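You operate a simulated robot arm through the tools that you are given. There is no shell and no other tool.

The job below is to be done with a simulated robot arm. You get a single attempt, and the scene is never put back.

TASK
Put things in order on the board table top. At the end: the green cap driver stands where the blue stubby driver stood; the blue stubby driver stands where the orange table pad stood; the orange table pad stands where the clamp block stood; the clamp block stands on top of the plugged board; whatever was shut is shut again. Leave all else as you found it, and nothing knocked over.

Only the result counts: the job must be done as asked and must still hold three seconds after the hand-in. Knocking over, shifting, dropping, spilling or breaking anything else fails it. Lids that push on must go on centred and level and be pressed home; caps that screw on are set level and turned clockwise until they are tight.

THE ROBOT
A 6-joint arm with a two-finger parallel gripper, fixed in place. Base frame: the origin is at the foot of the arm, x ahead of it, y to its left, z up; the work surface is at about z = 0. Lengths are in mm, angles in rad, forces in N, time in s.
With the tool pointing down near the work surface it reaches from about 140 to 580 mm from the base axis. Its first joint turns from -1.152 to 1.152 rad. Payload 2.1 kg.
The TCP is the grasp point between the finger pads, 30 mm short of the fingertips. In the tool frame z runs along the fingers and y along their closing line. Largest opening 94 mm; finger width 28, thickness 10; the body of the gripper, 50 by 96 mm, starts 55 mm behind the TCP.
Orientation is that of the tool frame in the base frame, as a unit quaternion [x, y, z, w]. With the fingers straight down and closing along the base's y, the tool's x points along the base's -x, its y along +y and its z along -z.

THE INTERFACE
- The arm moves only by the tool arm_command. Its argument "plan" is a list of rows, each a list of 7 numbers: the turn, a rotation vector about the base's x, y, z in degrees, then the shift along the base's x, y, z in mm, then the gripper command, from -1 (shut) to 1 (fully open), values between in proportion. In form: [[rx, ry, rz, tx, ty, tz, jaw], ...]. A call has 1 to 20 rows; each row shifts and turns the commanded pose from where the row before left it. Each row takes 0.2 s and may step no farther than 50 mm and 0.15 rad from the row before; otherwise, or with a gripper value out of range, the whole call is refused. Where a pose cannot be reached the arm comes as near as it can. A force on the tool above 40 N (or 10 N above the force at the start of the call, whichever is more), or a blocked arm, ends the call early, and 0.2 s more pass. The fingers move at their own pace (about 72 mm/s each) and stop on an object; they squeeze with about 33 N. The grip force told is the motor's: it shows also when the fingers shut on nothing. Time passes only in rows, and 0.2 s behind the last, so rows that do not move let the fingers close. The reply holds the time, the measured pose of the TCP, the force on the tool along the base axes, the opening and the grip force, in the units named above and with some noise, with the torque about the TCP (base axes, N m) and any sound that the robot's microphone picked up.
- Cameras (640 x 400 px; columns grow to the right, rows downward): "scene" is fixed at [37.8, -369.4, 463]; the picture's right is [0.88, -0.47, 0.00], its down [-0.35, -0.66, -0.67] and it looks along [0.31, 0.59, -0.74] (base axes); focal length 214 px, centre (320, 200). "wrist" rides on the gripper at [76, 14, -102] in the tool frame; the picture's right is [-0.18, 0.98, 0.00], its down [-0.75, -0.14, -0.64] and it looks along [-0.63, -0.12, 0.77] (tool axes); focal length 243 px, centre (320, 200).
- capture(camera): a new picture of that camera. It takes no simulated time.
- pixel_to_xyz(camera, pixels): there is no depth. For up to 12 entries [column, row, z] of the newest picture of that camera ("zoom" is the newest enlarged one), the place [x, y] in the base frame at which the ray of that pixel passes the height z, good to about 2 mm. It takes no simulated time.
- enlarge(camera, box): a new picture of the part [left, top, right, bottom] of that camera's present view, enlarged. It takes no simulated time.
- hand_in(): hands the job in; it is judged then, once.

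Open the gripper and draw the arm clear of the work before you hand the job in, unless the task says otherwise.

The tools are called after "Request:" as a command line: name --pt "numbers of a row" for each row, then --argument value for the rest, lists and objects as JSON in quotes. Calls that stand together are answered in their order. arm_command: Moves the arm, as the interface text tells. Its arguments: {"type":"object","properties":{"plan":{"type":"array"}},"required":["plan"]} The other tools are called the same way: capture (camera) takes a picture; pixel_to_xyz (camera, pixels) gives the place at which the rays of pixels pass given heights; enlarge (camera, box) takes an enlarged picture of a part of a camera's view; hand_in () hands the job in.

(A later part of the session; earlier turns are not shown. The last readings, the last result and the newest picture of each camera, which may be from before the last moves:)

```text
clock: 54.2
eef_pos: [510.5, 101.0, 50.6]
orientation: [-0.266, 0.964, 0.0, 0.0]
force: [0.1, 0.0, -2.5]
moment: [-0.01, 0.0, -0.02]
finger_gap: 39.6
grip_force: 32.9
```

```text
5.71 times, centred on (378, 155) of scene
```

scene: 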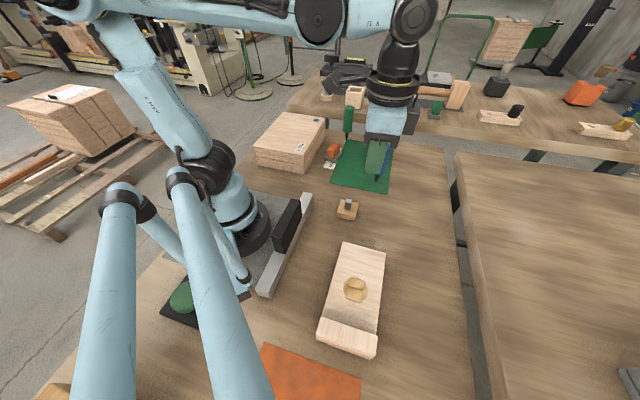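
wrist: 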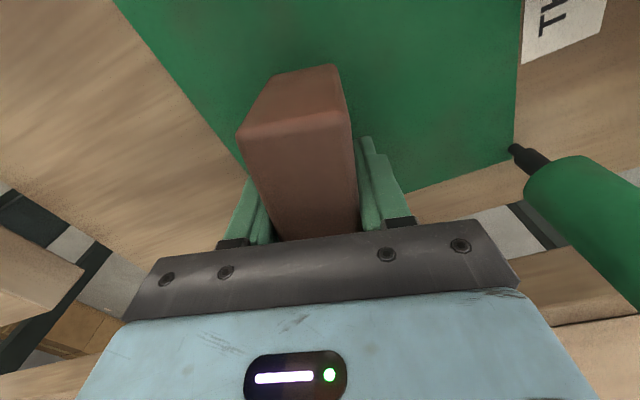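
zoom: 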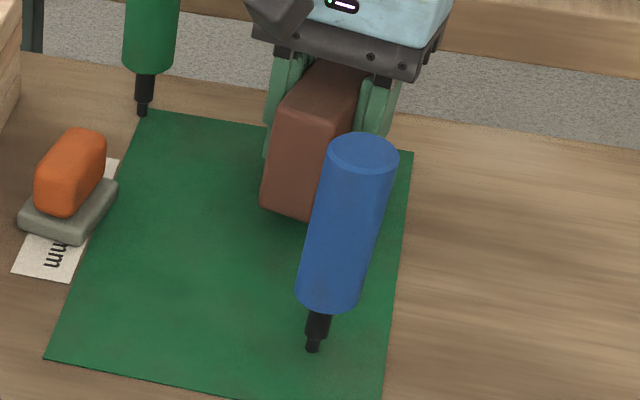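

Lifted 16 mm and holding (weight about 2.5 N, gap 39.6). I continue to lift at 4-5 mm per row to z≈120.

Request:
arm_command --pt "0 0 0 0 0 3 -1" --pt "0 0 0 0 0 4 -1" --pt "0 0 0 0 0 4 -1" --pt "0 0 0 0 0 4 -1" --pt "0 0 0 0 0 4 -1" --pt "0 0 0 0 0 4 -1" --pt "0 0 0 0 0 4 -1" --pt "0 0 0 0 0 4 -1" --pt "0 0 0 0 0 4 -1" --pt "0 0 0 0 0 4 -1" --pt "0 0 0 0 0 4 -1" --pt "0 0 0 0 0 4 -1" --pt "0 0 0 0 0 4 -1" --pt "0 0 0 0 0 4 -1" --pt "0 0 0 0 0 4 -1" --pt "0 0 0 0 0 4 -1" --pt "0 0 0 0 0 0 -1"

Request:
capture --camera "wrist"

Request:
capture --camera "scene"

```text
clock: 57.8
eef_pos: [509.6, 99.9, 114.2]
orientation: [-0.266, 0.964, 0.0, 0.0]
force: [-0.1, -0.8, -1.9]
moment: [0.0, 0.03, -0.01]
finger_gap: 39.8
grip_force: 33.7
```

```text
taken
```

wrist: 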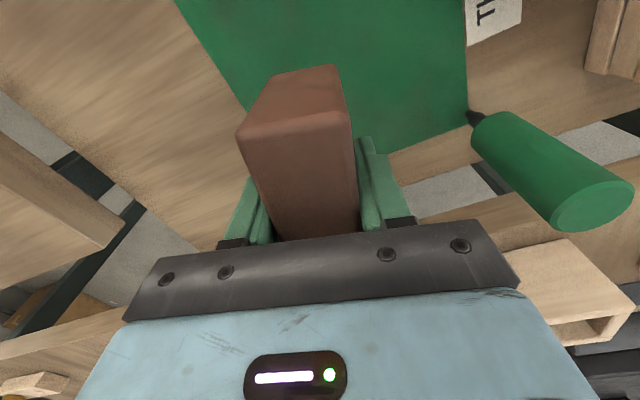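

```text
taken
```

scene: 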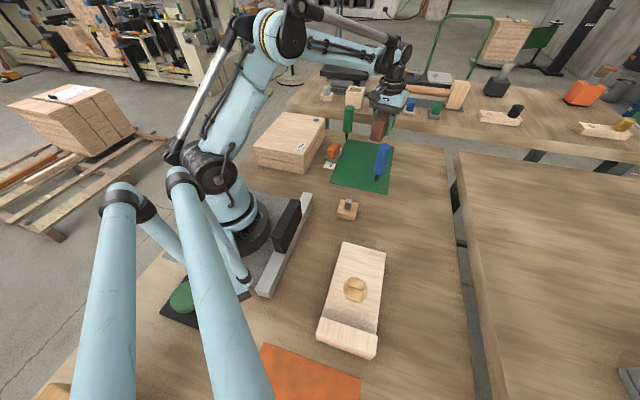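

The block holds firmly. The scene camera sees the board freely now, so I measure its top (about z=28) and the plug.

Request:
enlarge --camera "scene" --box '[310, 235, 400, 365]'

Request:
enlarge --camera "scene" --box '[320, 240, 400, 310]'

Request:
pixel_to_xyz --camera "zoom" --pixels '[[222, 10, 28], [468, 76, 28], [294, 283, 28], [303, 250, 31], [287, 317, 31], [226, 275, 28], [363, 292, 28], [112, 395, 28], [432, 395, 28]]'

```text
3.08 times, centred on (355, 300) of scene
```

zoom: 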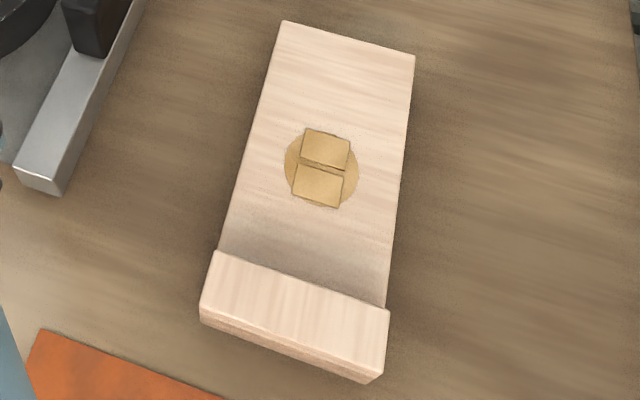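

```text
5.71 times, centred on (360, 275) of scene
```

zoom: 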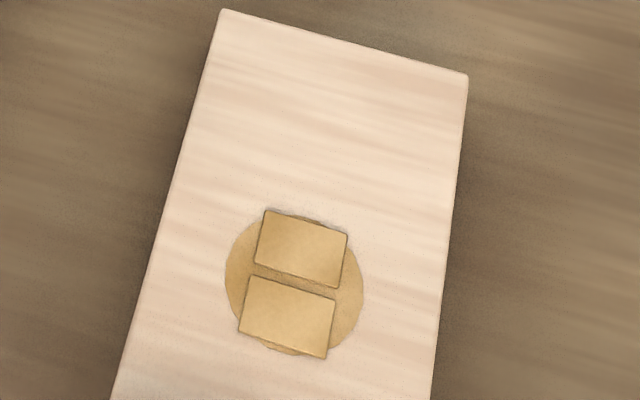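

```text
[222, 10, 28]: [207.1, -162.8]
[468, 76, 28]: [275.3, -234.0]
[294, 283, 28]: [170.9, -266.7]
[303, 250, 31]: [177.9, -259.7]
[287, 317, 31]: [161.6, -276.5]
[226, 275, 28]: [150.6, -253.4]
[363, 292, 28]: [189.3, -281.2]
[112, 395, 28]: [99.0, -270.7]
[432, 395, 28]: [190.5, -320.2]
```

Board top corners (207,-163) and (275,-234) at z≈28, plug centre (171,-267) with radius about 24, so there is a free strip 74 mm deep before the plug. I carry the block slowly inward round the blue driver toward (216.5,-223), turning it crosswise.

Request:
arm_command --pt "0 0 -1 -5 0 1 -1" --pt "0 0 -1.8 -10 0 1 -1" --pt "0 0 -1.8 -12 0 1 -1" --pt "0 0 -1.8 -12 0 1 -1" --pt "0 0 -1.8 -12 0 1 -1" --pt "0 0 -1.8 -12 0 1 -1" --pt "0 0 -1.8 -12 0 0 -1" --pt "0 0 -1.8 -12 0 0 -1" --pt "0 0 -1.8 -12 -2 0 -1" --pt "0 0 -1.8 -12 -4 0 -1" --pt "0 0 -1.8 -10 -7 0 -1" --pt "0 0 -1.8 -9 -9 0 -1" --pt "0 0 -1.8 -9 -9 0 -1" --pt "0 0 -1.8 -9 -9 0 -1" --pt "0 0 -1.8 -9 -9 0 -1" --pt "0 0 -1.8 -9 -9 0 -1" --pt "0 0 -1.8 -9 -9 0 -1" --pt "0 0 -1.8 -9 -9 0 -1" --pt "0 0 -1.8 -6 -6 0 -1" --pt "0 0 0 0 0 0 -1"

Request:
capture --camera "wrist"

```text
clock: 62.0
eef_pos: [320.7, 17.2, 118.3]
orientation: [0.022, 1.0, 0.0, 0.0]
force: [1.2, -0.4, -1.3]
moment: [0.02, -0.05, 0.03]
finger_gap: 39.9
grip_force: 33.4
```

```text
taken
```

wrist: 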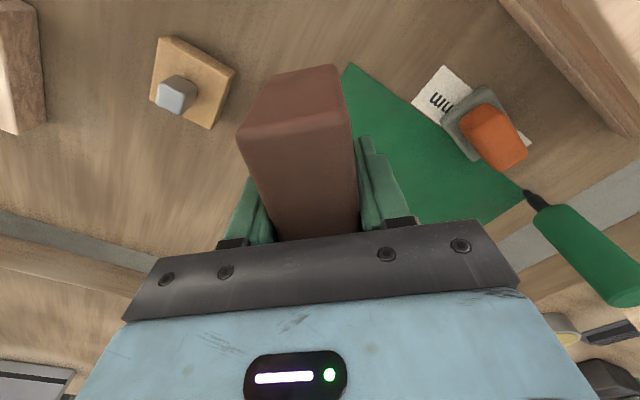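

Held steadily. I continue straight to above the board at (216.5,-223), turning to -45°.

Request:
arm_command --pt "0 0 -1.5 -3 -6 0 -1" --pt "0 0 -2.2 -5.3 -12.3 0 -1" --pt "0 0 -2.2 -5.3 -12.3 0 -1" --pt "0 0 -2.2 -5.3 -12.3 0 -1" --pt "0 0 -2.2 -5.3 -12.3 0 -1" --pt "0 0 -2.2 -5.3 -12.3 0 -1" --pt "0 0 -2.2 -5.3 -12.3 0 -1" --pt "0 0 -2.2 -5.3 -12.3 0 -1" --pt "0 0 -2.2 -5.3 -12.3 0 -1" --pt "0 0 -2.2 -5.3 -12.3 0 -1" --pt "0 0 -2.2 -5.3 -12.3 0 -1" --pt "0 0 -2.2 -5.3 -12.3 0 -1" --pt "0 0 -2.2 -5.3 -12.3 0 -1" --pt "0 0 -2.2 -5.3 -12.3 0 -1" --pt "0 0 -2.2 -5.3 -12.3 0 -1" --pt "0 0 -2.2 -5.3 -12.3 0 -1" --pt "0 0 -2.2 -5.3 -12.3 0 -1" --pt "0 0 -2.2 -5.3 -12.3 0 -1" --pt "0 0 -2.2 -5.3 -12.3 0 -1" --pt "0 0 -1.4 -5.3 -12.3 0 -1"

Request:
arm_command --pt "0 0 0 0 0 0 -1"

Request:
capture --camera "wrist"

Request:
capture --camera "scene"

```text
clock: 66.2
eef_pos: [216.8, -222.1, 118.1]
orientation: [0.383, 0.924, 0.0, 0.0]
force: [0.6, 0.1, -1.6]
moment: [-0.03, -0.01, 0.0]
finger_gap: 39.9
grip_force: 33.6
```

```text
clock: 66.6
eef_pos: [215.3, -221.6, 119.1]
orientation: [0.383, 0.924, 0.0, 0.0]
force: [0.7, 0.2, -1.2]
moment: [0.0, -0.02, -0.03]
finger_gap: 39.6
grip_force: 33.3
```

```text
taken
```

wrist: 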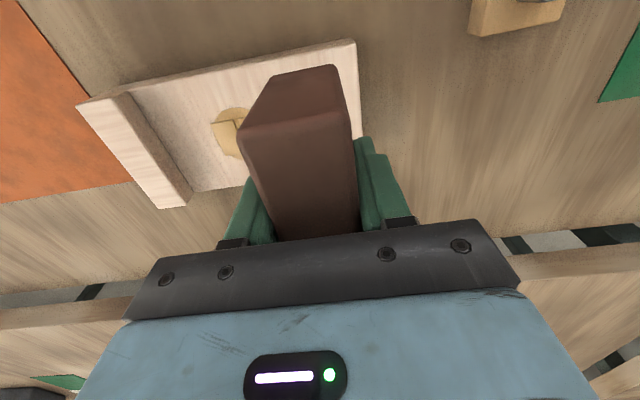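

```text
taken
```

scene: 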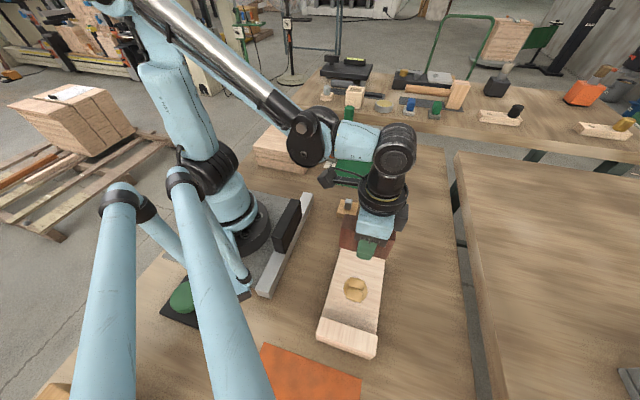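

The block hangs over the near strip of the board, turned -45°. I lower it to just above the board (contact expected near TCP z≈63).

Request:
arm_command --pt "0 0 0 0 0 -5 -1" --pt "0 0 0 0 0 -8 -1" --pt "0 0 0 0 0 -8 -1" --pt "0 0 0 0 0 -8 -1" --pt "0 0 0 0 0 -8 -1" --pt "0 0 0 0 0 -6 -1" --pt "0 0 0 0 0 -4 -1" --pt "0 0 0 0 0 -2 -1" --pt "0 0 0 0 0 0 -1"

Request:
capture --camera "wrist"

Request:
enlarge --camera "scene" --box '[310, 200, 410, 310]'

```text
clock: 68.6
eef_pos: [217.8, -222.7, 70.8]
orientation: [0.382, 0.924, 0.001, 0.0]
force: [0.6, 0.0, -0.4]
moment: [0.0, 0.01, -0.01]
finger_gap: 39.9
grip_force: 33.2
```

```text
taken
```

wrist: 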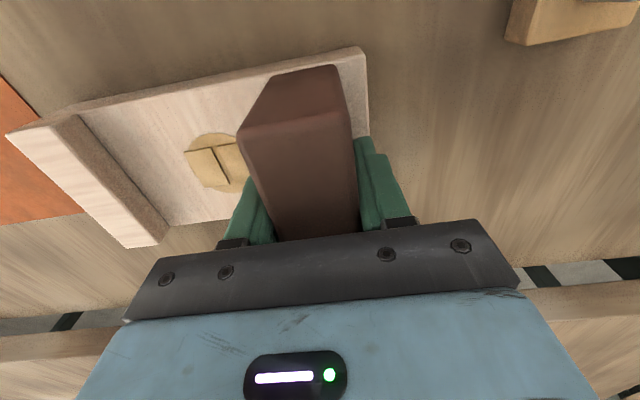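

```text
3.64 times, centred on (360, 255) of scene
```

zoom: 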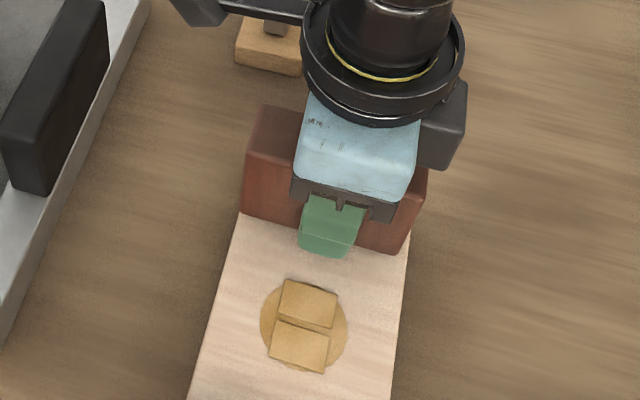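

The block spans the board's width neatly (scene zoom (243,213)-(410,253)). I lower it by small steps until contact.

Request:
arm_command --pt "0 0 0 0 0 -1.5 -1" --pt "0 0 0 0 0 -1.5 -1" --pt "0 0 0 0 0 -1 -1" --pt "0 0 0 0 0 0 -1"

Request:
arm_command --pt "0 0 0 0 0 -1 -1" --pt "0 0 0 0 0 0 -1"

Request:
arm_command --pt "0 0 0 0 0 -1 -1" --pt "0 0 0 0 0 0 -1"

```text
clock: 69.6
eef_pos: [216.6, -221.3, 66.3]
orientation: [0.383, 0.924, 0.0, 0.0]
force: [0.2, -0.7, -1.4]
moment: [0.03, -0.03, 0.01]
finger_gap: 40.1
grip_force: 33.3
```

```text
clock: 70.2
eef_pos: [216.8, -222.8, 64.9]
orientation: [0.382, 0.924, 0.0, 0.0]
force: [0.2, 0.1, -0.6]
moment: [0.0, 0.01, -0.01]
finger_gap: 39.9
grip_force: 32.6
```

```text
clock: 70.8
eef_pos: [217.5, -222.1, 64.4]
orientation: [0.383, 0.924, 0.001, 0.0]
force: [0.3, 0.2, -1.0]
moment: [-0.01, -0.01, 0.01]
finger_gap: 39.7
grip_force: 32.5
```

No contact yet at z≈64.4 (force still about -1 N); I go on in 0.7 mm steps.

Request:
arm_command --pt "0 0 0 0 0 -0.7 -1" --pt "0 0 0 0 0 0 -1"

Request:
arm_command --pt "0 0 0 0 0 -0.7 -1" --pt "0 0 0 0 0 0 -1"

Request:
arm_command --pt "0 0 0 0 0 -0.7 -1" --pt "0 0 0 0 0 0 -1"

```text
clock: 71.4
eef_pos: [216.8, -222.0, 64.2]
orientation: [0.383, 0.924, 0.0, 0.0]
force: [-1.6, 0.2, 13.1]
moment: [0.01, 0.03, 0.02]
finger_gap: 39.7
grip_force: 33.3
```

```text
clock: 72.0
eef_pos: [217.0, -222.7, 63.4]
orientation: [0.382, 0.924, 0.0, 0.0]
force: [-3.5, -0.2, 28.3]
moment: [0.07, 0.07, 0.01]
finger_gap: 39.8
grip_force: 32.9
```

```text
clock: 72.6
eef_pos: [217.1, -222.5, 62.7]
orientation: [0.383, 0.924, 0.0, 0.001]
force: [-2.8, -1.6, 28.3]
moment: [-0.01, 0.0, -0.01]
finger_gap: 39.8
grip_force: 32.9
```

Contact is made (13-28 N). I ease up half a millimetre, open the jaws modestly to about 57 mm, and rise straight up.

Request:
arm_command --pt "0 0 0 0 0 0.6 -1" --pt "0 0 0 0 0 0 -0.1" --pt "0 0 0 0 0 0 0.05" --pt "0 0 0 0 0 0 0.18" --pt "0 0 0 0 0 0 0.18"

Request:
capture --camera "wrist"

```text
clock: 73.8
eef_pos: [217.4, -222.3, 62.4]
orientation: [0.383, 0.924, 0.0, 0.0]
force: [-0.5, 0.6, -0.2]
moment: [0.02, -0.03, 0.0]
finger_gap: 55.7
grip_force: 0.1
```

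```text
taken
```

wrist: 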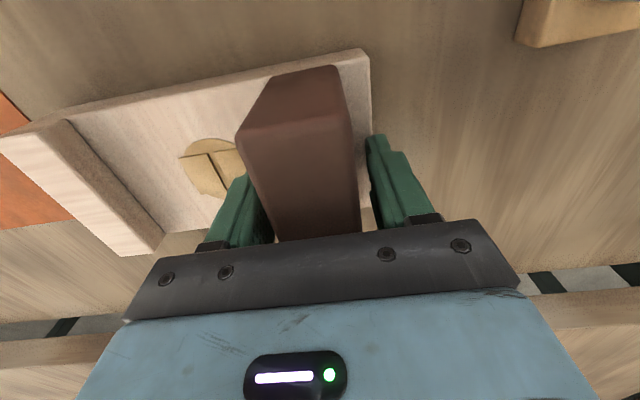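

Both pads are clear of the block, which stands still. I rise straight up to z≈160 and look.

Request:
arm_command --pt "0 0 0 0 0 5 0.18" --pt "0 0 0 0 0 15 0.18" --pt "0 0 0 0 0 30 0.18" --pt "0 0 0 0 0 40 0.18" --pt "0 0 0 0 0 40 0.3" --pt "0 0 0 10 40 20 0.5" --pt "0 0 0 10 45 10 0.5" --pt "0 0 0 0 0 0 0.5"

Request:
capture --camera "wrist"

Request:
enlarge --camera "scene" --box '[300, 190, 420, 370]'

```text
clock: 75.6
eef_pos: [237.1, -136.6, 221.9]
orientation: [0.382, 0.924, 0.0, 0.0]
force: [0.4, -0.3, -0.2]
moment: [0.01, -0.01, 0.01]
finger_gap: 70.4
grip_force: 0.0
```

```text
taken
```

wrist: 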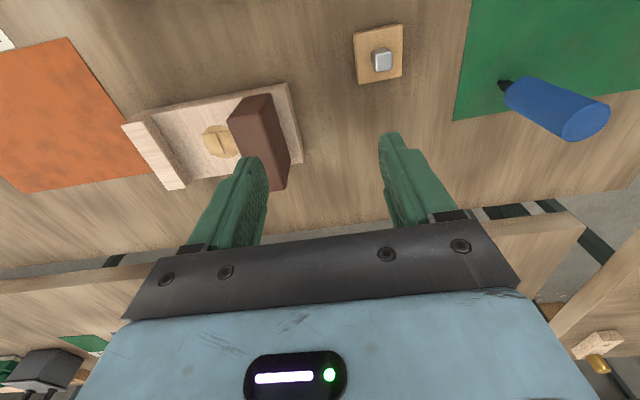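

```text
2.22 times, centred on (360, 280) of scene
```

zoom: 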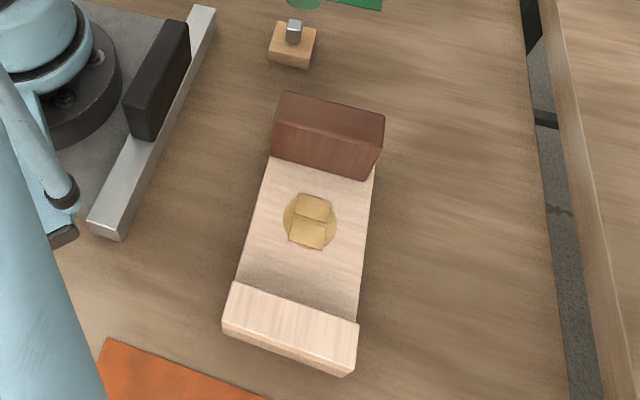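

The clamp block stands upright on the board, plug untouched. Next is the orange pad at about (367,154.7), turned 32.5°: I move above it.

Request:
arm_command --pt "0 0 7.75 12.8 29.1 0 0.3" --pt "0 0 7.75 12.8 29.1 0 0.3" --pt "0 0 7.75 12.8 29.1 0 0.3" --pt "0 0 7.75 12.8 29.1 0 0.3" --pt "0 0 7.75 12.8 29.1 0 0.3" --pt "0 0 7.75 12.8 29.1 0 0.3" --pt "0 0 7.75 12.8 29.1 0 0.3" --pt "0 0 7.75 12.8 29.1 0 0.3" --pt "0 0 7.75 12.8 29.1 0 0.3" --pt "0 0 7.75 12.8 29.1 0 0.3" --pt "0 0 0 0 0 -40 0.3" --pt "0 0 0 0 0 -40 0.3" --pt "0 0 0 0 0 0 0.3"

Request:
capture --camera "wrist"

Request:
enlarge --camera "wrist" --box '[240, 50, 400, 200]'

```text
clock: 78.4
eef_pos: [365.0, 154.6, 141.9]
orientation: [-0.281, 0.96, 0.0, 0.001]
force: [-0.3, 0.9, -0.5]
moment: [0.01, -0.03, 0.01]
finger_gap: 61.2
grip_force: 0.1
```

```text
taken
```

wrist: 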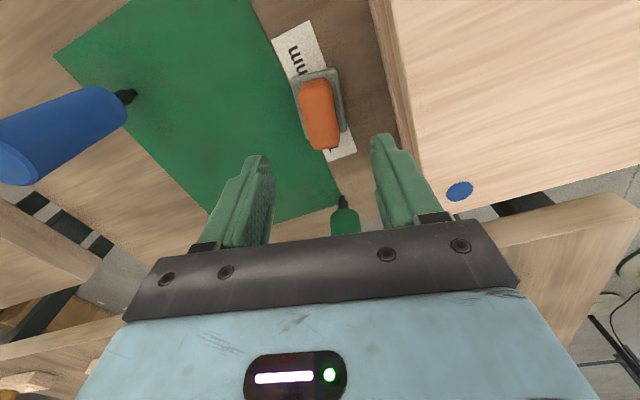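

```text
2.67 times, centred on (320, 125) of wrist
```

zoom: 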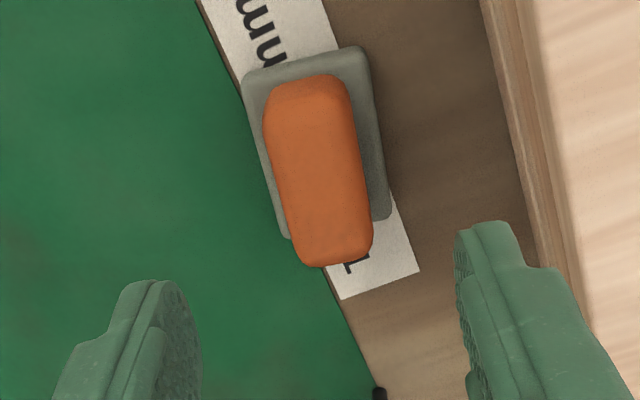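

The orange top centre appears at about (321,119), where the tool axis should fall. I check corner positions for turn and heights.

Request:
pixel_to_xyz --camera "zoom" --pixels '[[243, 80, 10], [366, 50, 10], [390, 214, 10], [283, 236, 10], [264, 125, 38], [352, 105, 38], [372, 240, 38], [300, 262, 38], [285, 77, 25], [340, 75, 25]]'

Request:
enlarge --camera "scene" --box '[310, 130, 360, 180]'

```text
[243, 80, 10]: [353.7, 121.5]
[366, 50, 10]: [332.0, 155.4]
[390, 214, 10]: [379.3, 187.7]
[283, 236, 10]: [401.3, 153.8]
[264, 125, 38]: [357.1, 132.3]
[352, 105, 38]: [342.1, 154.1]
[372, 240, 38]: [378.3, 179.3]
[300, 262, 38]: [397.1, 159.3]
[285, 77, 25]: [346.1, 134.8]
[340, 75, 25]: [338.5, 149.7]
```

```text
8.00 times, centred on (335, 155) of scene
```

zoom: 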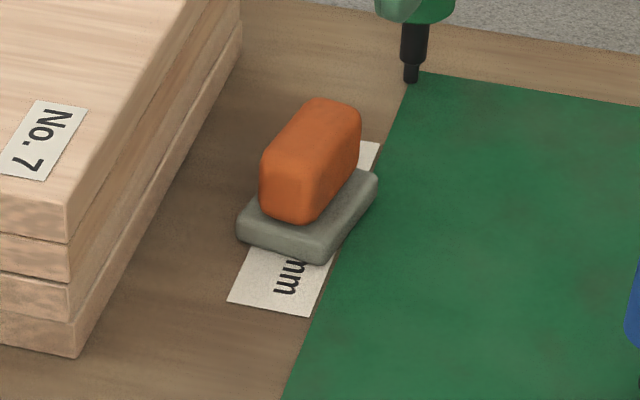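

Pad centre (366.6,154.6), turned 33.5°, base about 57 x 40 x 11 mm, orange top to z≈40. I turn +1°, shift (1.3,0), and descend to TCP z≈46 so the fingertips stay above the grey base.

Request:
arm_command --pt "0 0 1 1.3 0 -20 0.2" --pt "0 0 0 0 0 -35 0.1" --pt "0 0 0 0 0 -25 0.1" --pt "0 0 0 0 0 -12 0.1" --pt "0 0 0 0 0 -4 0.1" --pt "0 0 0 0 0 0 0.1"

Request:
capture --camera "wrist"

Request:
enlarge --camera "wrist" --box '[220, 90, 420, 240]'

Request:
enlarge --camera "scene" --box '[300, 110, 380, 180]'

```text
clock: 79.8
eef_pos: [365.9, 154.5, 46.6]
orientation: [-0.288, 0.958, 0.001, 0.0]
force: [0.0, 0.3, 1.0]
moment: [-0.02, 0.02, -0.01]
finger_gap: 51.5
grip_force: 0.0
```

```text
taken
```

wrist: 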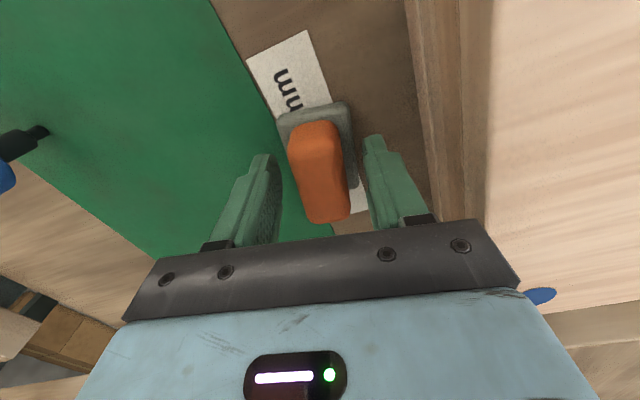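

```text
2.67 times, centred on (320, 165) of wrist
```

zoom: 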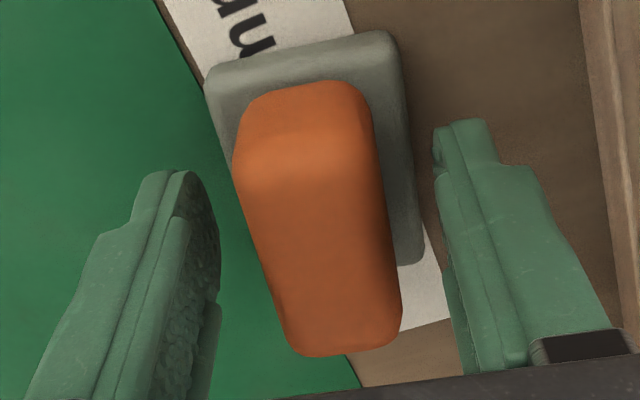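

```text
5.71 times, centred on (340, 145) of scene
```

zoom: 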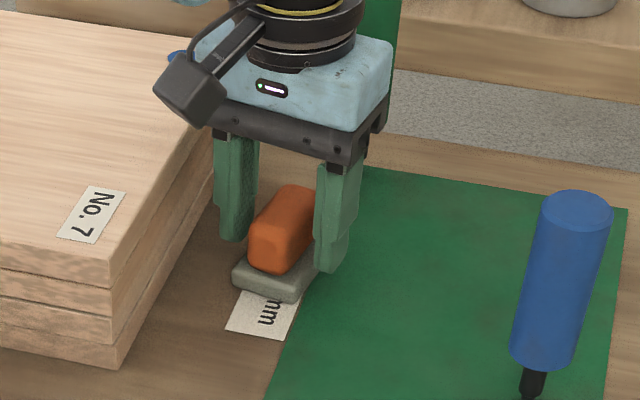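

The handle is between the pads. I close gently and read the load.

Request:
arm_command --pt "0 0 0 0 0 0 -0.2" --pt "0 0 0 0 0 0 -0.4" --pt "0 0 0 0 0 0 -0.6" --pt "0 0 0 0 0 0 -1" --pt "0 0 0 0 0 0 -1" --pt "0 0 0 0 0 0 -1"

Request:
enlarge --camera "wrist" --box '[220, 90, 420, 240]'

```text
clock: 81.2
eef_pos: [365.3, 153.7, 46.3]
orientation: [-0.289, 0.957, 0.0, 0.0]
force: [-0.2, -0.1, 0.9]
moment: [0.01, 0.01, 0.03]
finger_gap: 31.8
grip_force: 32.6
```

```text
2.67 times, centred on (320, 165) of wrist
```

zoom: 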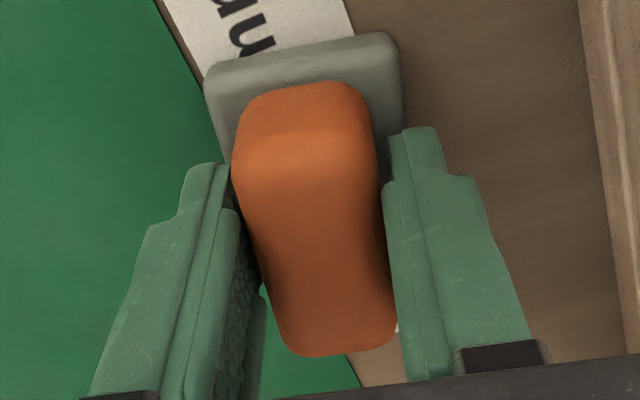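

Gripped (gap 31.8) with no moment: it is loose. I lift 4 mm slowly and see whether the grey base comes along.

Request:
arm_command --pt "0 0 0 0 0 1 -1" --pt "0 0 0 0 0 1 -1" --pt "0 0 0 0 0 2 -1" --pt "0 0 0 0 0 2 -1" --pt "0 0 0 0 0 0 -1"

Request:
enlarge --camera "wrist" --box '[220, 90, 420, 240]'

Request:
enlarge --camera "scene" --box '[300, 110, 380, 180]'

```text
clock: 82.4
eef_pos: [367.0, 154.6, 52.5]
orientation: [-0.288, 0.958, -0.001, 0.0]
force: [-0.9, -0.4, -1.2]
moment: [-0.02, 0.0, -0.02]
finger_gap: 31.8
grip_force: 32.9
```

```text
2.67 times, centred on (320, 165) of wrist
```

zoom: 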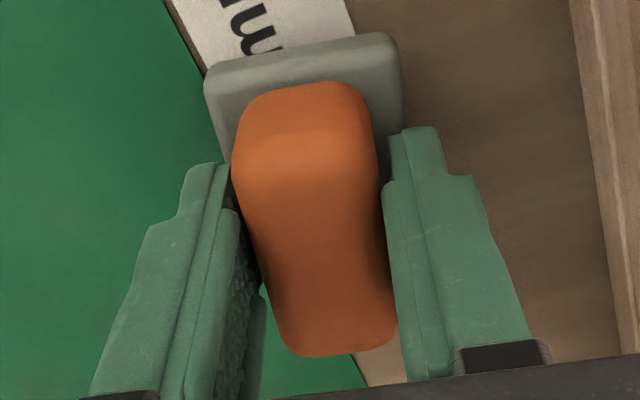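

```text
5.71 times, centred on (340, 145) of scene
```

zoom: 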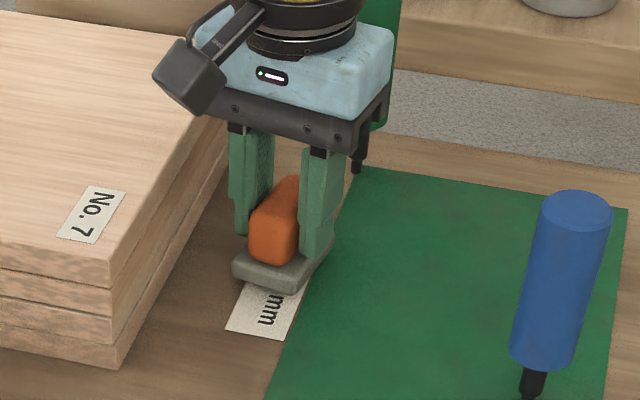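

The whole pad lifts as one piece. I raise it slowly to z≈80 and carry it to the clamp block's old place (510,98).

Request:
arm_command --pt "0 0 0 0 0 3 -1" --pt "0 0 0 0 0 4 -1" --pt "0 0 0 0 0 5 -1" --pt "0 0 0 0 0 5 -1" --pt "0 0 0 0 0 5 -1" --pt "0 0 0 0 0 5 -1" --pt "0 0 -0.3 6 -2.4 0 -1" --pt "0 0 -0.3 12 -4.7 0 -1" --pt "0 0 -0.3 12 -4.7 0 -1" --pt "0 0 -0.3 12 -4.7 0 -1" --pt "0 0 -0.3 12 -4.7 0 -1" --pt "0 0 -0.3 12 -4.7 0 -1" --pt "0 0 -0.3 12 -4.7 0 -1" --pt "0 0 -0.3 12 -4.7 0 -1" --pt "0 0 -0.3 12 -4.7 0 -1" --pt "0 0 -0.3 12 -4.7 0 -1" --pt "0 0 0 12 -4.7 0 -1" --pt "0 0 0 12 -4.7 0 -1" --pt "0 0 0 5.7 -2.5 0 -1" --pt "0 0 0 0 0 0 -1"

Request:
capture --camera "wrist"

Request:
enlarge --camera "scene" --box '[310, 90, 430, 200]'

```text
clock: 86.6
eef_pos: [510.9, 96.6, 79.5]
orientation: [-0.263, 0.965, 0.0, 0.0]
force: [0.9, -1.0, -0.4]
moment: [-0.02, -0.03, -0.01]
finger_gap: 31.6
grip_force: 32.7
```

```text
taken
```

wrist: 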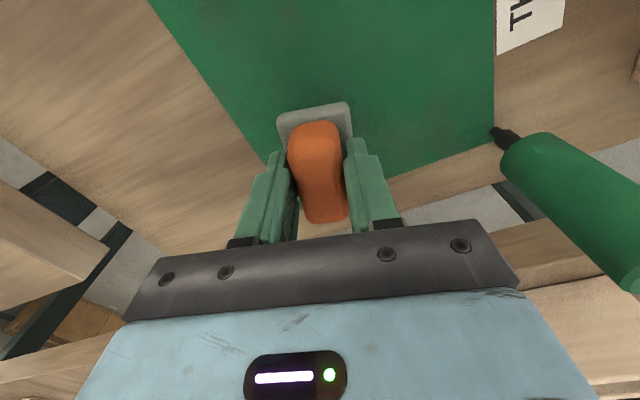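

```text
3.64 times, centred on (370, 145) of scene
```

zoom: 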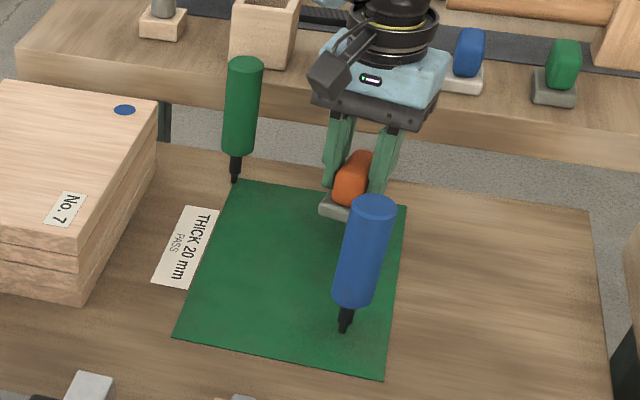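

The pad hangs above the clamp block's old place. I lower it to just above the mat, then by small steps to contact.

Request:
arm_command --pt "0 0 0 0 0 -4 -1" --pt "0 0 0 0 0 -6 -1" --pt "0 0 0 0 0 -6 -1" --pt "0 0 0 0 0 -6 -1" --pt "0 0 0 0 0 -4 -1" --pt "0 0 0 0 0 -3 -1" --pt "0 0 0 0 0 -1 -1" --pt "0 0 0 0 0 0 -1"

Request:
arm_command --pt "0 0 0 0 0 -1 -1" --pt "0 0 0 0 0 0 -1"

Request:
arm_command --pt "0 0 0 0 0 -1 -1" --pt "0 0 0 0 0 0 -1"

```text
clock: 88.4
eef_pos: [509.7, 97.1, 50.5]
orientation: [-0.263, 0.965, -0.001, 0.0]
force: [-0.9, 0.7, -1.0]
moment: [0.01, 0.02, 0.0]
finger_gap: 31.8
grip_force: 32.5
```

```text
clock: 89.0
eef_pos: [510.7, 97.9, 49.0]
orientation: [-0.263, 0.965, -0.001, 0.0]
force: [-0.5, 0.9, 0.3]
moment: [0.01, -0.01, -0.01]
finger_gap: 31.5
grip_force: 33.0
```

```text
clock: 89.6
eef_pos: [511.6, 98.0, 48.7]
orientation: [-0.263, 0.965, 0.0, -0.001]
force: [0.3, 0.0, -1.0]
moment: [0.04, -0.02, 0.04]
finger_gap: 31.7
grip_force: 32.9
```

No contact yet at z≈48.5; I continue in 0.7 mm steps.

Request:
arm_command --pt "0 0 0 0 0 -0.7 -1" --pt "0 0 0 0 0 0 -1"

Request:
arm_command --pt "0 0 0 0 0 -0.7 -1" --pt "0 0 0 0 0 0 -1"

Request:
arm_command --pt "0 0 0 0 0 -0.7 -1" --pt "0 0 0 0 0 0 -1"

```text
clock: 90.2
eef_pos: [509.4, 97.6, 47.8]
orientation: [-0.263, 0.965, 0.0, 0.001]
force: [0.5, -0.2, -1.0]
moment: [0.01, 0.0, -0.03]
finger_gap: 31.6
grip_force: 32.7
```

```text
clock: 90.8
eef_pos: [510.0, 97.6, 47.6]
orientation: [-0.262, 0.965, -0.001, 0.0]
force: [-0.2, 0.7, 2.7]
moment: [0.0, 0.01, -0.01]
finger_gap: 31.8
grip_force: 33.1
```

```text
clock: 91.4
eef_pos: [510.1, 97.5, 46.2]
orientation: [-0.263, 0.965, 0.0, -0.001]
force: [0.5, -1.6, 25.3]
moment: [0.01, 0.02, 0.01]
finger_gap: 31.7
grip_force: 32.9
```

Contact (25 N). I ease up 0.6 mm, open the jaws to about 52 mm and rise.

Request:
arm_command --pt "0 0 0 0 0 0.6 -1" --pt "0 0 0 0 0 0 -0.25" --pt "0 0 0 0 0 0 -0.1" --pt "0 0 0 0 0 0 0.1" --pt "0 0 0 0 0 0 0.1" --pt "0 0 0 0 0 5 0.1" --pt "0 0 0 0 0 20 0.1" --pt "0 0 0 0 0 40 0.1" --pt "0 0 0 0 0 45 0.1" --pt "0 0 0 0 0 20 0.1" --pt "0 0 0 0 0 0 0.1"

Request:
capture --camera "wrist"

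Request:
enlarge --camera "wrist" --box '[240, 30, 390, 180]'

Request:
enlarge --camera "scene" --box '[310, 90, 430, 200]'

```text
clock: 93.8
eef_pos: [510.0, 96.4, 177.0]
orientation: [-0.264, 0.964, 0.0, 0.0]
force: [-1.0, -0.2, 0.0]
moment: [-0.02, 0.01, -0.01]
finger_gap: 51.9
grip_force: 0.0
```

```text
taken
```

wrist: 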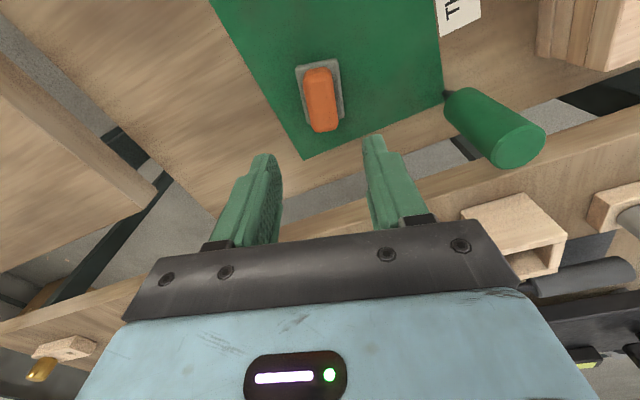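

```text
2.67 times, centred on (315, 105) of wrist
```

zoom: 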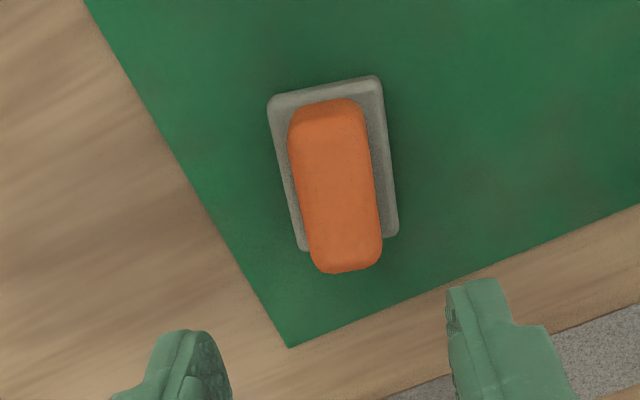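

```text
3.64 times, centred on (370, 145) of scene
```

zoom: 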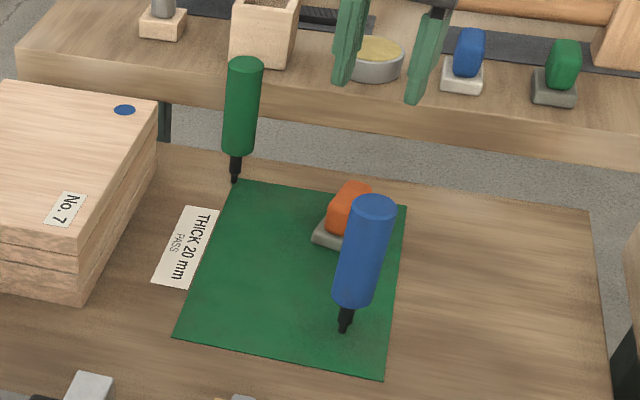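

The pad stands flat on the mat. I verify its centre from the base corners.

Request:
enlarge --camera "wrist" --box '[240, 30, 390, 180]'

Request:
pixel_to_xyz --camera "zoom" --pixels '[[268, 102, 10], [380, 77, 10], [398, 233, 10], [302, 250, 10]]'

```text
2.67 times, centred on (315, 105) of wrist
```

zoom: 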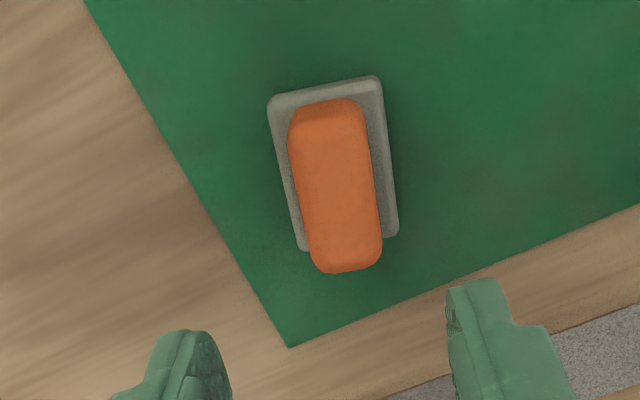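

```text
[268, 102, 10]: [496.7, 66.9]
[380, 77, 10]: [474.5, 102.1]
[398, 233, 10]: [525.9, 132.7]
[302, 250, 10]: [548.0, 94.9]
```

The pad's centre is (511.3,99.1), matching the old block centre. Next the blue driver: I rise, move above (425,-14) with the jaws turned to 0° and check alignment.

Request:
arm_command --pt "0 0 0 0 0 40 0.1" --pt "0 0 -6.1 -17 -22 13 0.1" --pt "0 0 -6.1 -17 -22 0 0.1" --pt "0 0 -6.1 -17 -22 0 0.2" --pt "0 0 -6.1 -17 -22 0 0.3" --pt "0 0 -6.2 -17 -22.4 0 0.3" --pt "0 0 0 0 0 0 0.3"

Request:
capture --camera "wrist"

Request:
enlarge --camera "wrist" --box '[240, 50, 400, 200]'

```text
clock: 95.4
eef_pos: [426.3, -15.0, 230.3]
orientation: [0.002, 1.0, 0.0, 0.0]
force: [0.6, 0.0, 0.0]
moment: [0.0, -0.02, 0.0]
finger_gap: 61.0
grip_force: 0.0
```

```text
taken
```

wrist: 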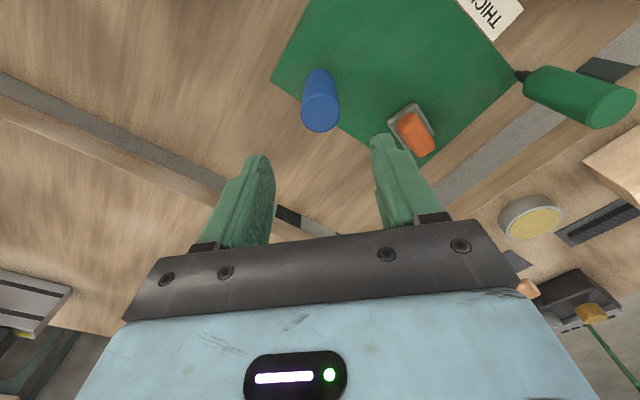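

```text
2.67 times, centred on (320, 125) of wrist
```

zoom: 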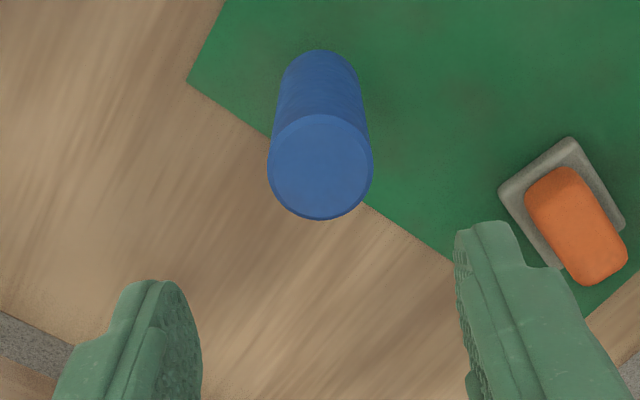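

The blue top centre is at zoom (320,167); I query it at z=123.

Request:
pixel_to_xyz --camera "zoom" --pixels '[[320, 167, 123], [320, 167, 121], [268, 167, 123], [373, 167, 123], [320, 220, 123], [320, 114, 123]]'

Request:
enlarge --camera "scene" --box '[350, 130, 410, 190]'

Request:
pixel_to_xyz --camera "scene" --pixels '[[376.3, 181, 0], [384.5, 147, 123]]'

```text
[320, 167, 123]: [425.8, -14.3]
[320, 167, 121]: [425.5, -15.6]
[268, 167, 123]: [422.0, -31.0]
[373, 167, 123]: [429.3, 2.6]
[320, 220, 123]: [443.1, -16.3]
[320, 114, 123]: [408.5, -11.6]
```

```text
6.67 times, centred on (380, 160) of scene
```

zoom: 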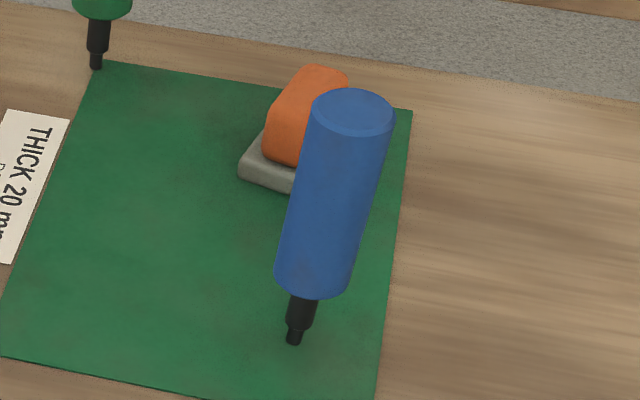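

```text
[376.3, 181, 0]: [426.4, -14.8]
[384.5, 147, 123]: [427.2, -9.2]
```

Blue stands at (425.8,-14.4) with diameter about 34; the tool is over it within 1 mm. I descend with 61 mm opening to z≈82.

Request:
arm_command --pt "0 0 0 -0.4 0.4 -30 0.3" --pt "0 0 0 0 0 -40 0.3" --pt "0 0 0 0 0 -35 0.3" --pt "0 0 0 0 0 -25 0.3" --pt "0 0 0 0 0 -12 0.3" --pt "0 0 0 0 0 -6 0.3" --pt "0 0 0 0 0 0 0.3"

Request:
capture --camera "wrist"

Request:
enlarge --camera "scene" --box '[330, 120, 430, 200]'

```text
clock: 97.0
eef_pos: [424.2, -12.2, 82.0]
orientation: [0.001, 1.0, 0.0, 0.0]
force: [0.2, 0.1, -0.7]
moment: [-0.02, -0.01, -0.02]
finger_gap: 61.1
grip_force: 0.1
```

```text
taken
```

wrist: 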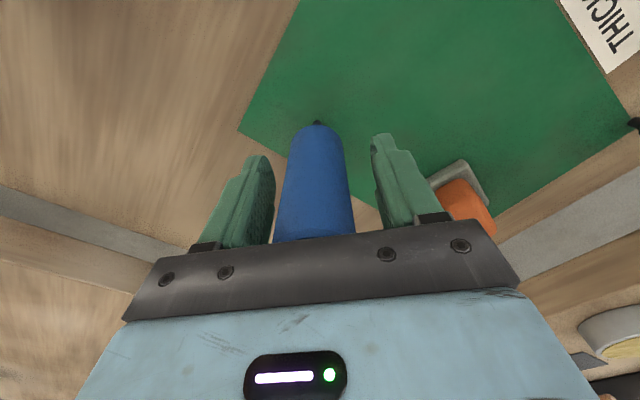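

```text
5.00 times, centred on (380, 160) of scene
```

zoom: 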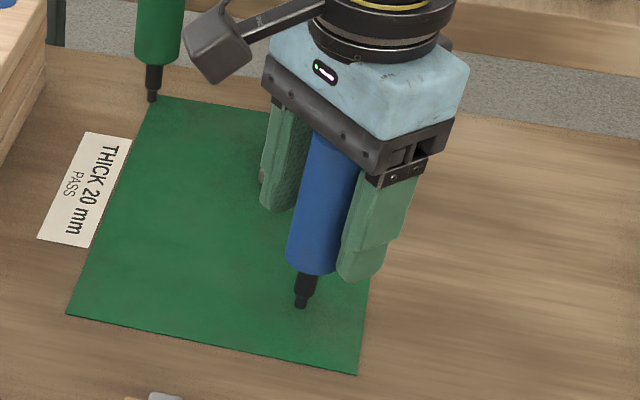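

In the wrist view the blue axis lies at column about 315, 5 px left of the tool axis, i.e. about 2 mm toward -y. I shift by -2 mm and re-read.

Request:
arm_command --pt "0 0 0 0 -2 0 0.3" --pt "0 0 0 0 0 0 0.3"

Request:
enlarge --camera "wrist" --box '[220, 100, 420, 250]'

```text
clock: 97.6
eef_pos: [424.9, -14.9, 82.4]
orientation: [0.001, 1.0, 0.0, 0.0]
force: [-0.2, -0.5, -1.1]
moment: [0.0, -0.03, -0.01]
finger_gap: 61.2
grip_force: 0.0
```

```text
2.67 times, centred on (320, 175) of wrist
```

zoom: 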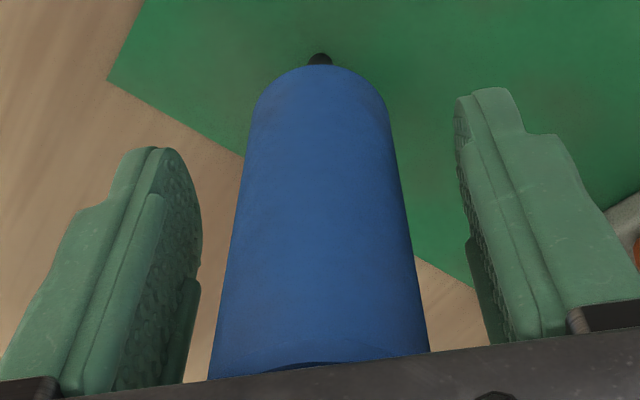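

Now the blue axis sits at column 320, centred. I close gradually.

Request:
arm_command --pt "0 0 0 0 0 0 0.0" --pt "0 0 0 0 0 0 -0.1" --pt "0 0 0 0 0 0 -0.18" --pt "0 0 0 0 0 0 -0.25" --pt "0 0 0 0 0 0 -0.35" --pt "0 0 0 0 0 0 -0.6" --pt "0 0 0 0 0 0 -1" --pt "0 0 0 0 0 0 -1"

Request:
enlarge --camera "wrist" --box '[220, 100, 420, 250]'

Request:
enlarge --camera "scene" --box '[330, 120, 430, 200]'

```text
clock: 99.4
eef_pos: [425.2, -15.5, 80.3]
orientation: [0.001, 1.0, 0.0, 0.0]
force: [-0.2, 0.3, 0.6]
moment: [0.01, -0.03, 0.03]
finger_gap: 32.7
grip_force: 32.7
```

```text
2.67 times, centred on (320, 175) of wrist
```

zoom: 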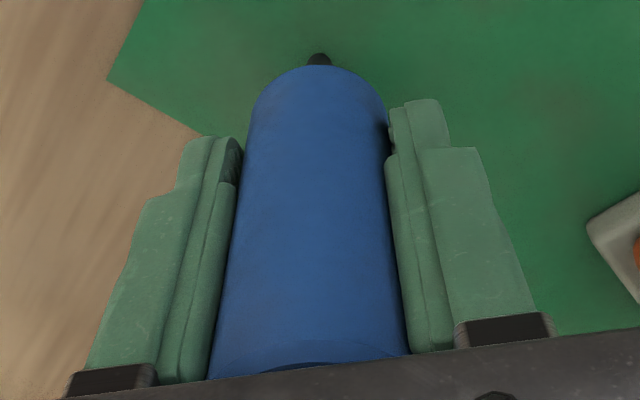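

```text
5.00 times, centred on (380, 160) of scene
```

zoom: 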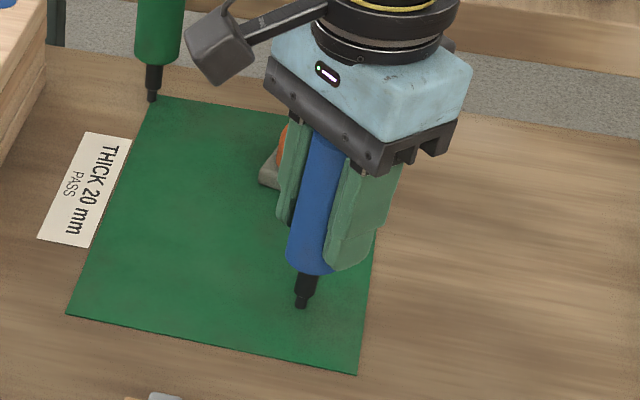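

Gripped (gap 32.7) without load. I lift slowly.

Request:
arm_command --pt "0 0 0 0 0 1 -1" --pt "0 0 0 0 0 2 -1" --pt "0 0 0 0 0 3 -1" --pt "0 0 0 0 0 4 -1" --pt "0 0 0 0 0 0 -1"

Request:
enlarge --camera "wrist" --box '[220, 100, 420, 250]'

Request:
enlarge --camera "scene" --box '[330, 120, 430, 200]'

```text
clock: 100.6
eef_pos: [425.2, -14.9, 91.2]
orientation: [0.001, 1.0, 0.0, 0.001]
force: [0.3, -0.1, -2.0]
moment: [0.0, 0.01, -0.03]
finger_gap: 32.7
grip_force: 33.0
```

```text
2.67 times, centred on (320, 175) of wrist
```

zoom: 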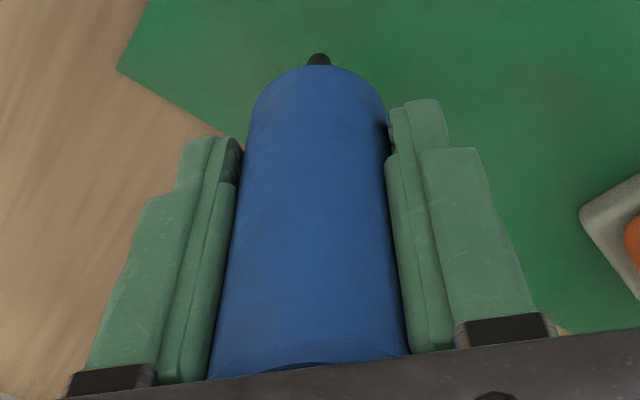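

```text
5.00 times, centred on (380, 160) of scene
```

zoom: 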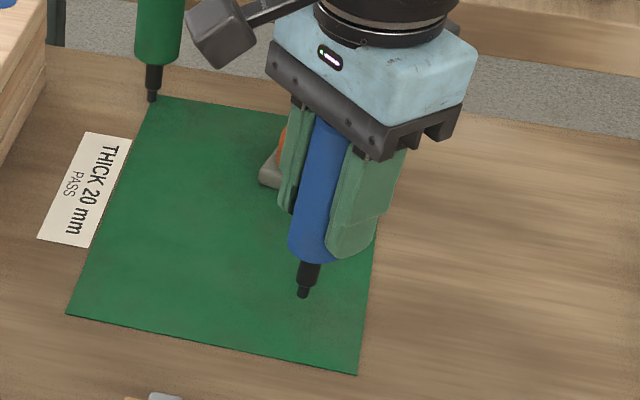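

The driver hangs straight (about 2 N). I raise it a bit more and carry it to the pad's old place (366.7,154.6).

Request:
arm_command --pt "0 0 0 0 0 5 -1" --pt "0 0 0 0 0 6 -1" --pt "0 0 0 0 0 6 -1" --pt "0 0 0 -2 6 3 -1" --pt "0 0 0 -4 11.6 0 -1" --pt "0 0 0 -4 11.6 0 -1" --pt "0 0 0 -4 11.6 0 -1" --pt "0 0 0 -4 11.6 0 -1" --pt "0 0 0 -4 11.6 0 -1" --pt "0 0 0 -4 11.6 0 -1" --pt "0 0 0 -4 11.6 0 -1" --pt "0 0 0 -4 11.6 0 -1" --pt "0 0 0 -4 11.6 0 -1" --pt "0 0 0 -4 11.6 0 -1" --pt "0 0 0 -4 11.6 0 -1" --pt "0 0 0 -4 11.6 0 -1" --pt "0 0 0 -4 11.6 0 -1" --pt "0 0 0 -4.4 12.9 0 -1" --pt "0 0 0 0 0 0 -1" --pt "0 0 0 0 0 0 -1"

Request:
capture --camera "wrist"

Request:
enlarge --camera "scene" --box '[290, 90, 410, 190]'

```text
clock: 104.8
eef_pos: [366.0, 155.7, 112.3]
orientation: [0.001, 1.0, 0.0, 0.0]
force: [-0.4, -0.7, -1.8]
moment: [0.02, 0.0, -0.01]
finger_gap: 32.6
grip_force: 32.7
```

```text
taken
```

wrist: 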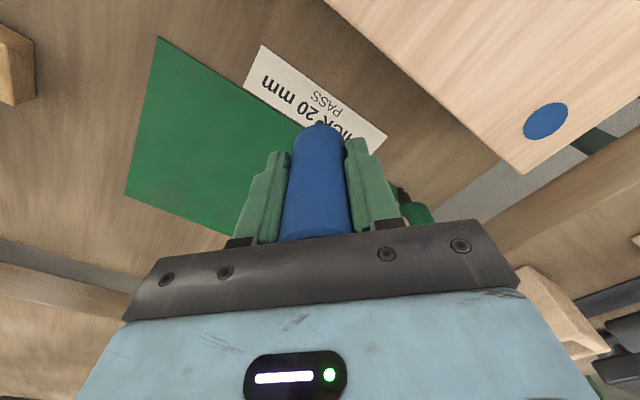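

```text
4.00 times, centred on (350, 140) of scene
```

zoom: 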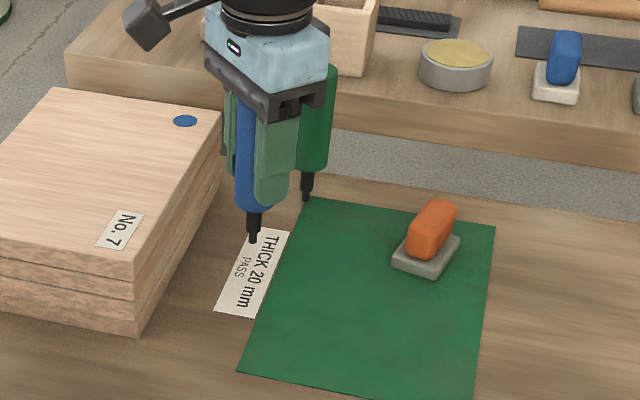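

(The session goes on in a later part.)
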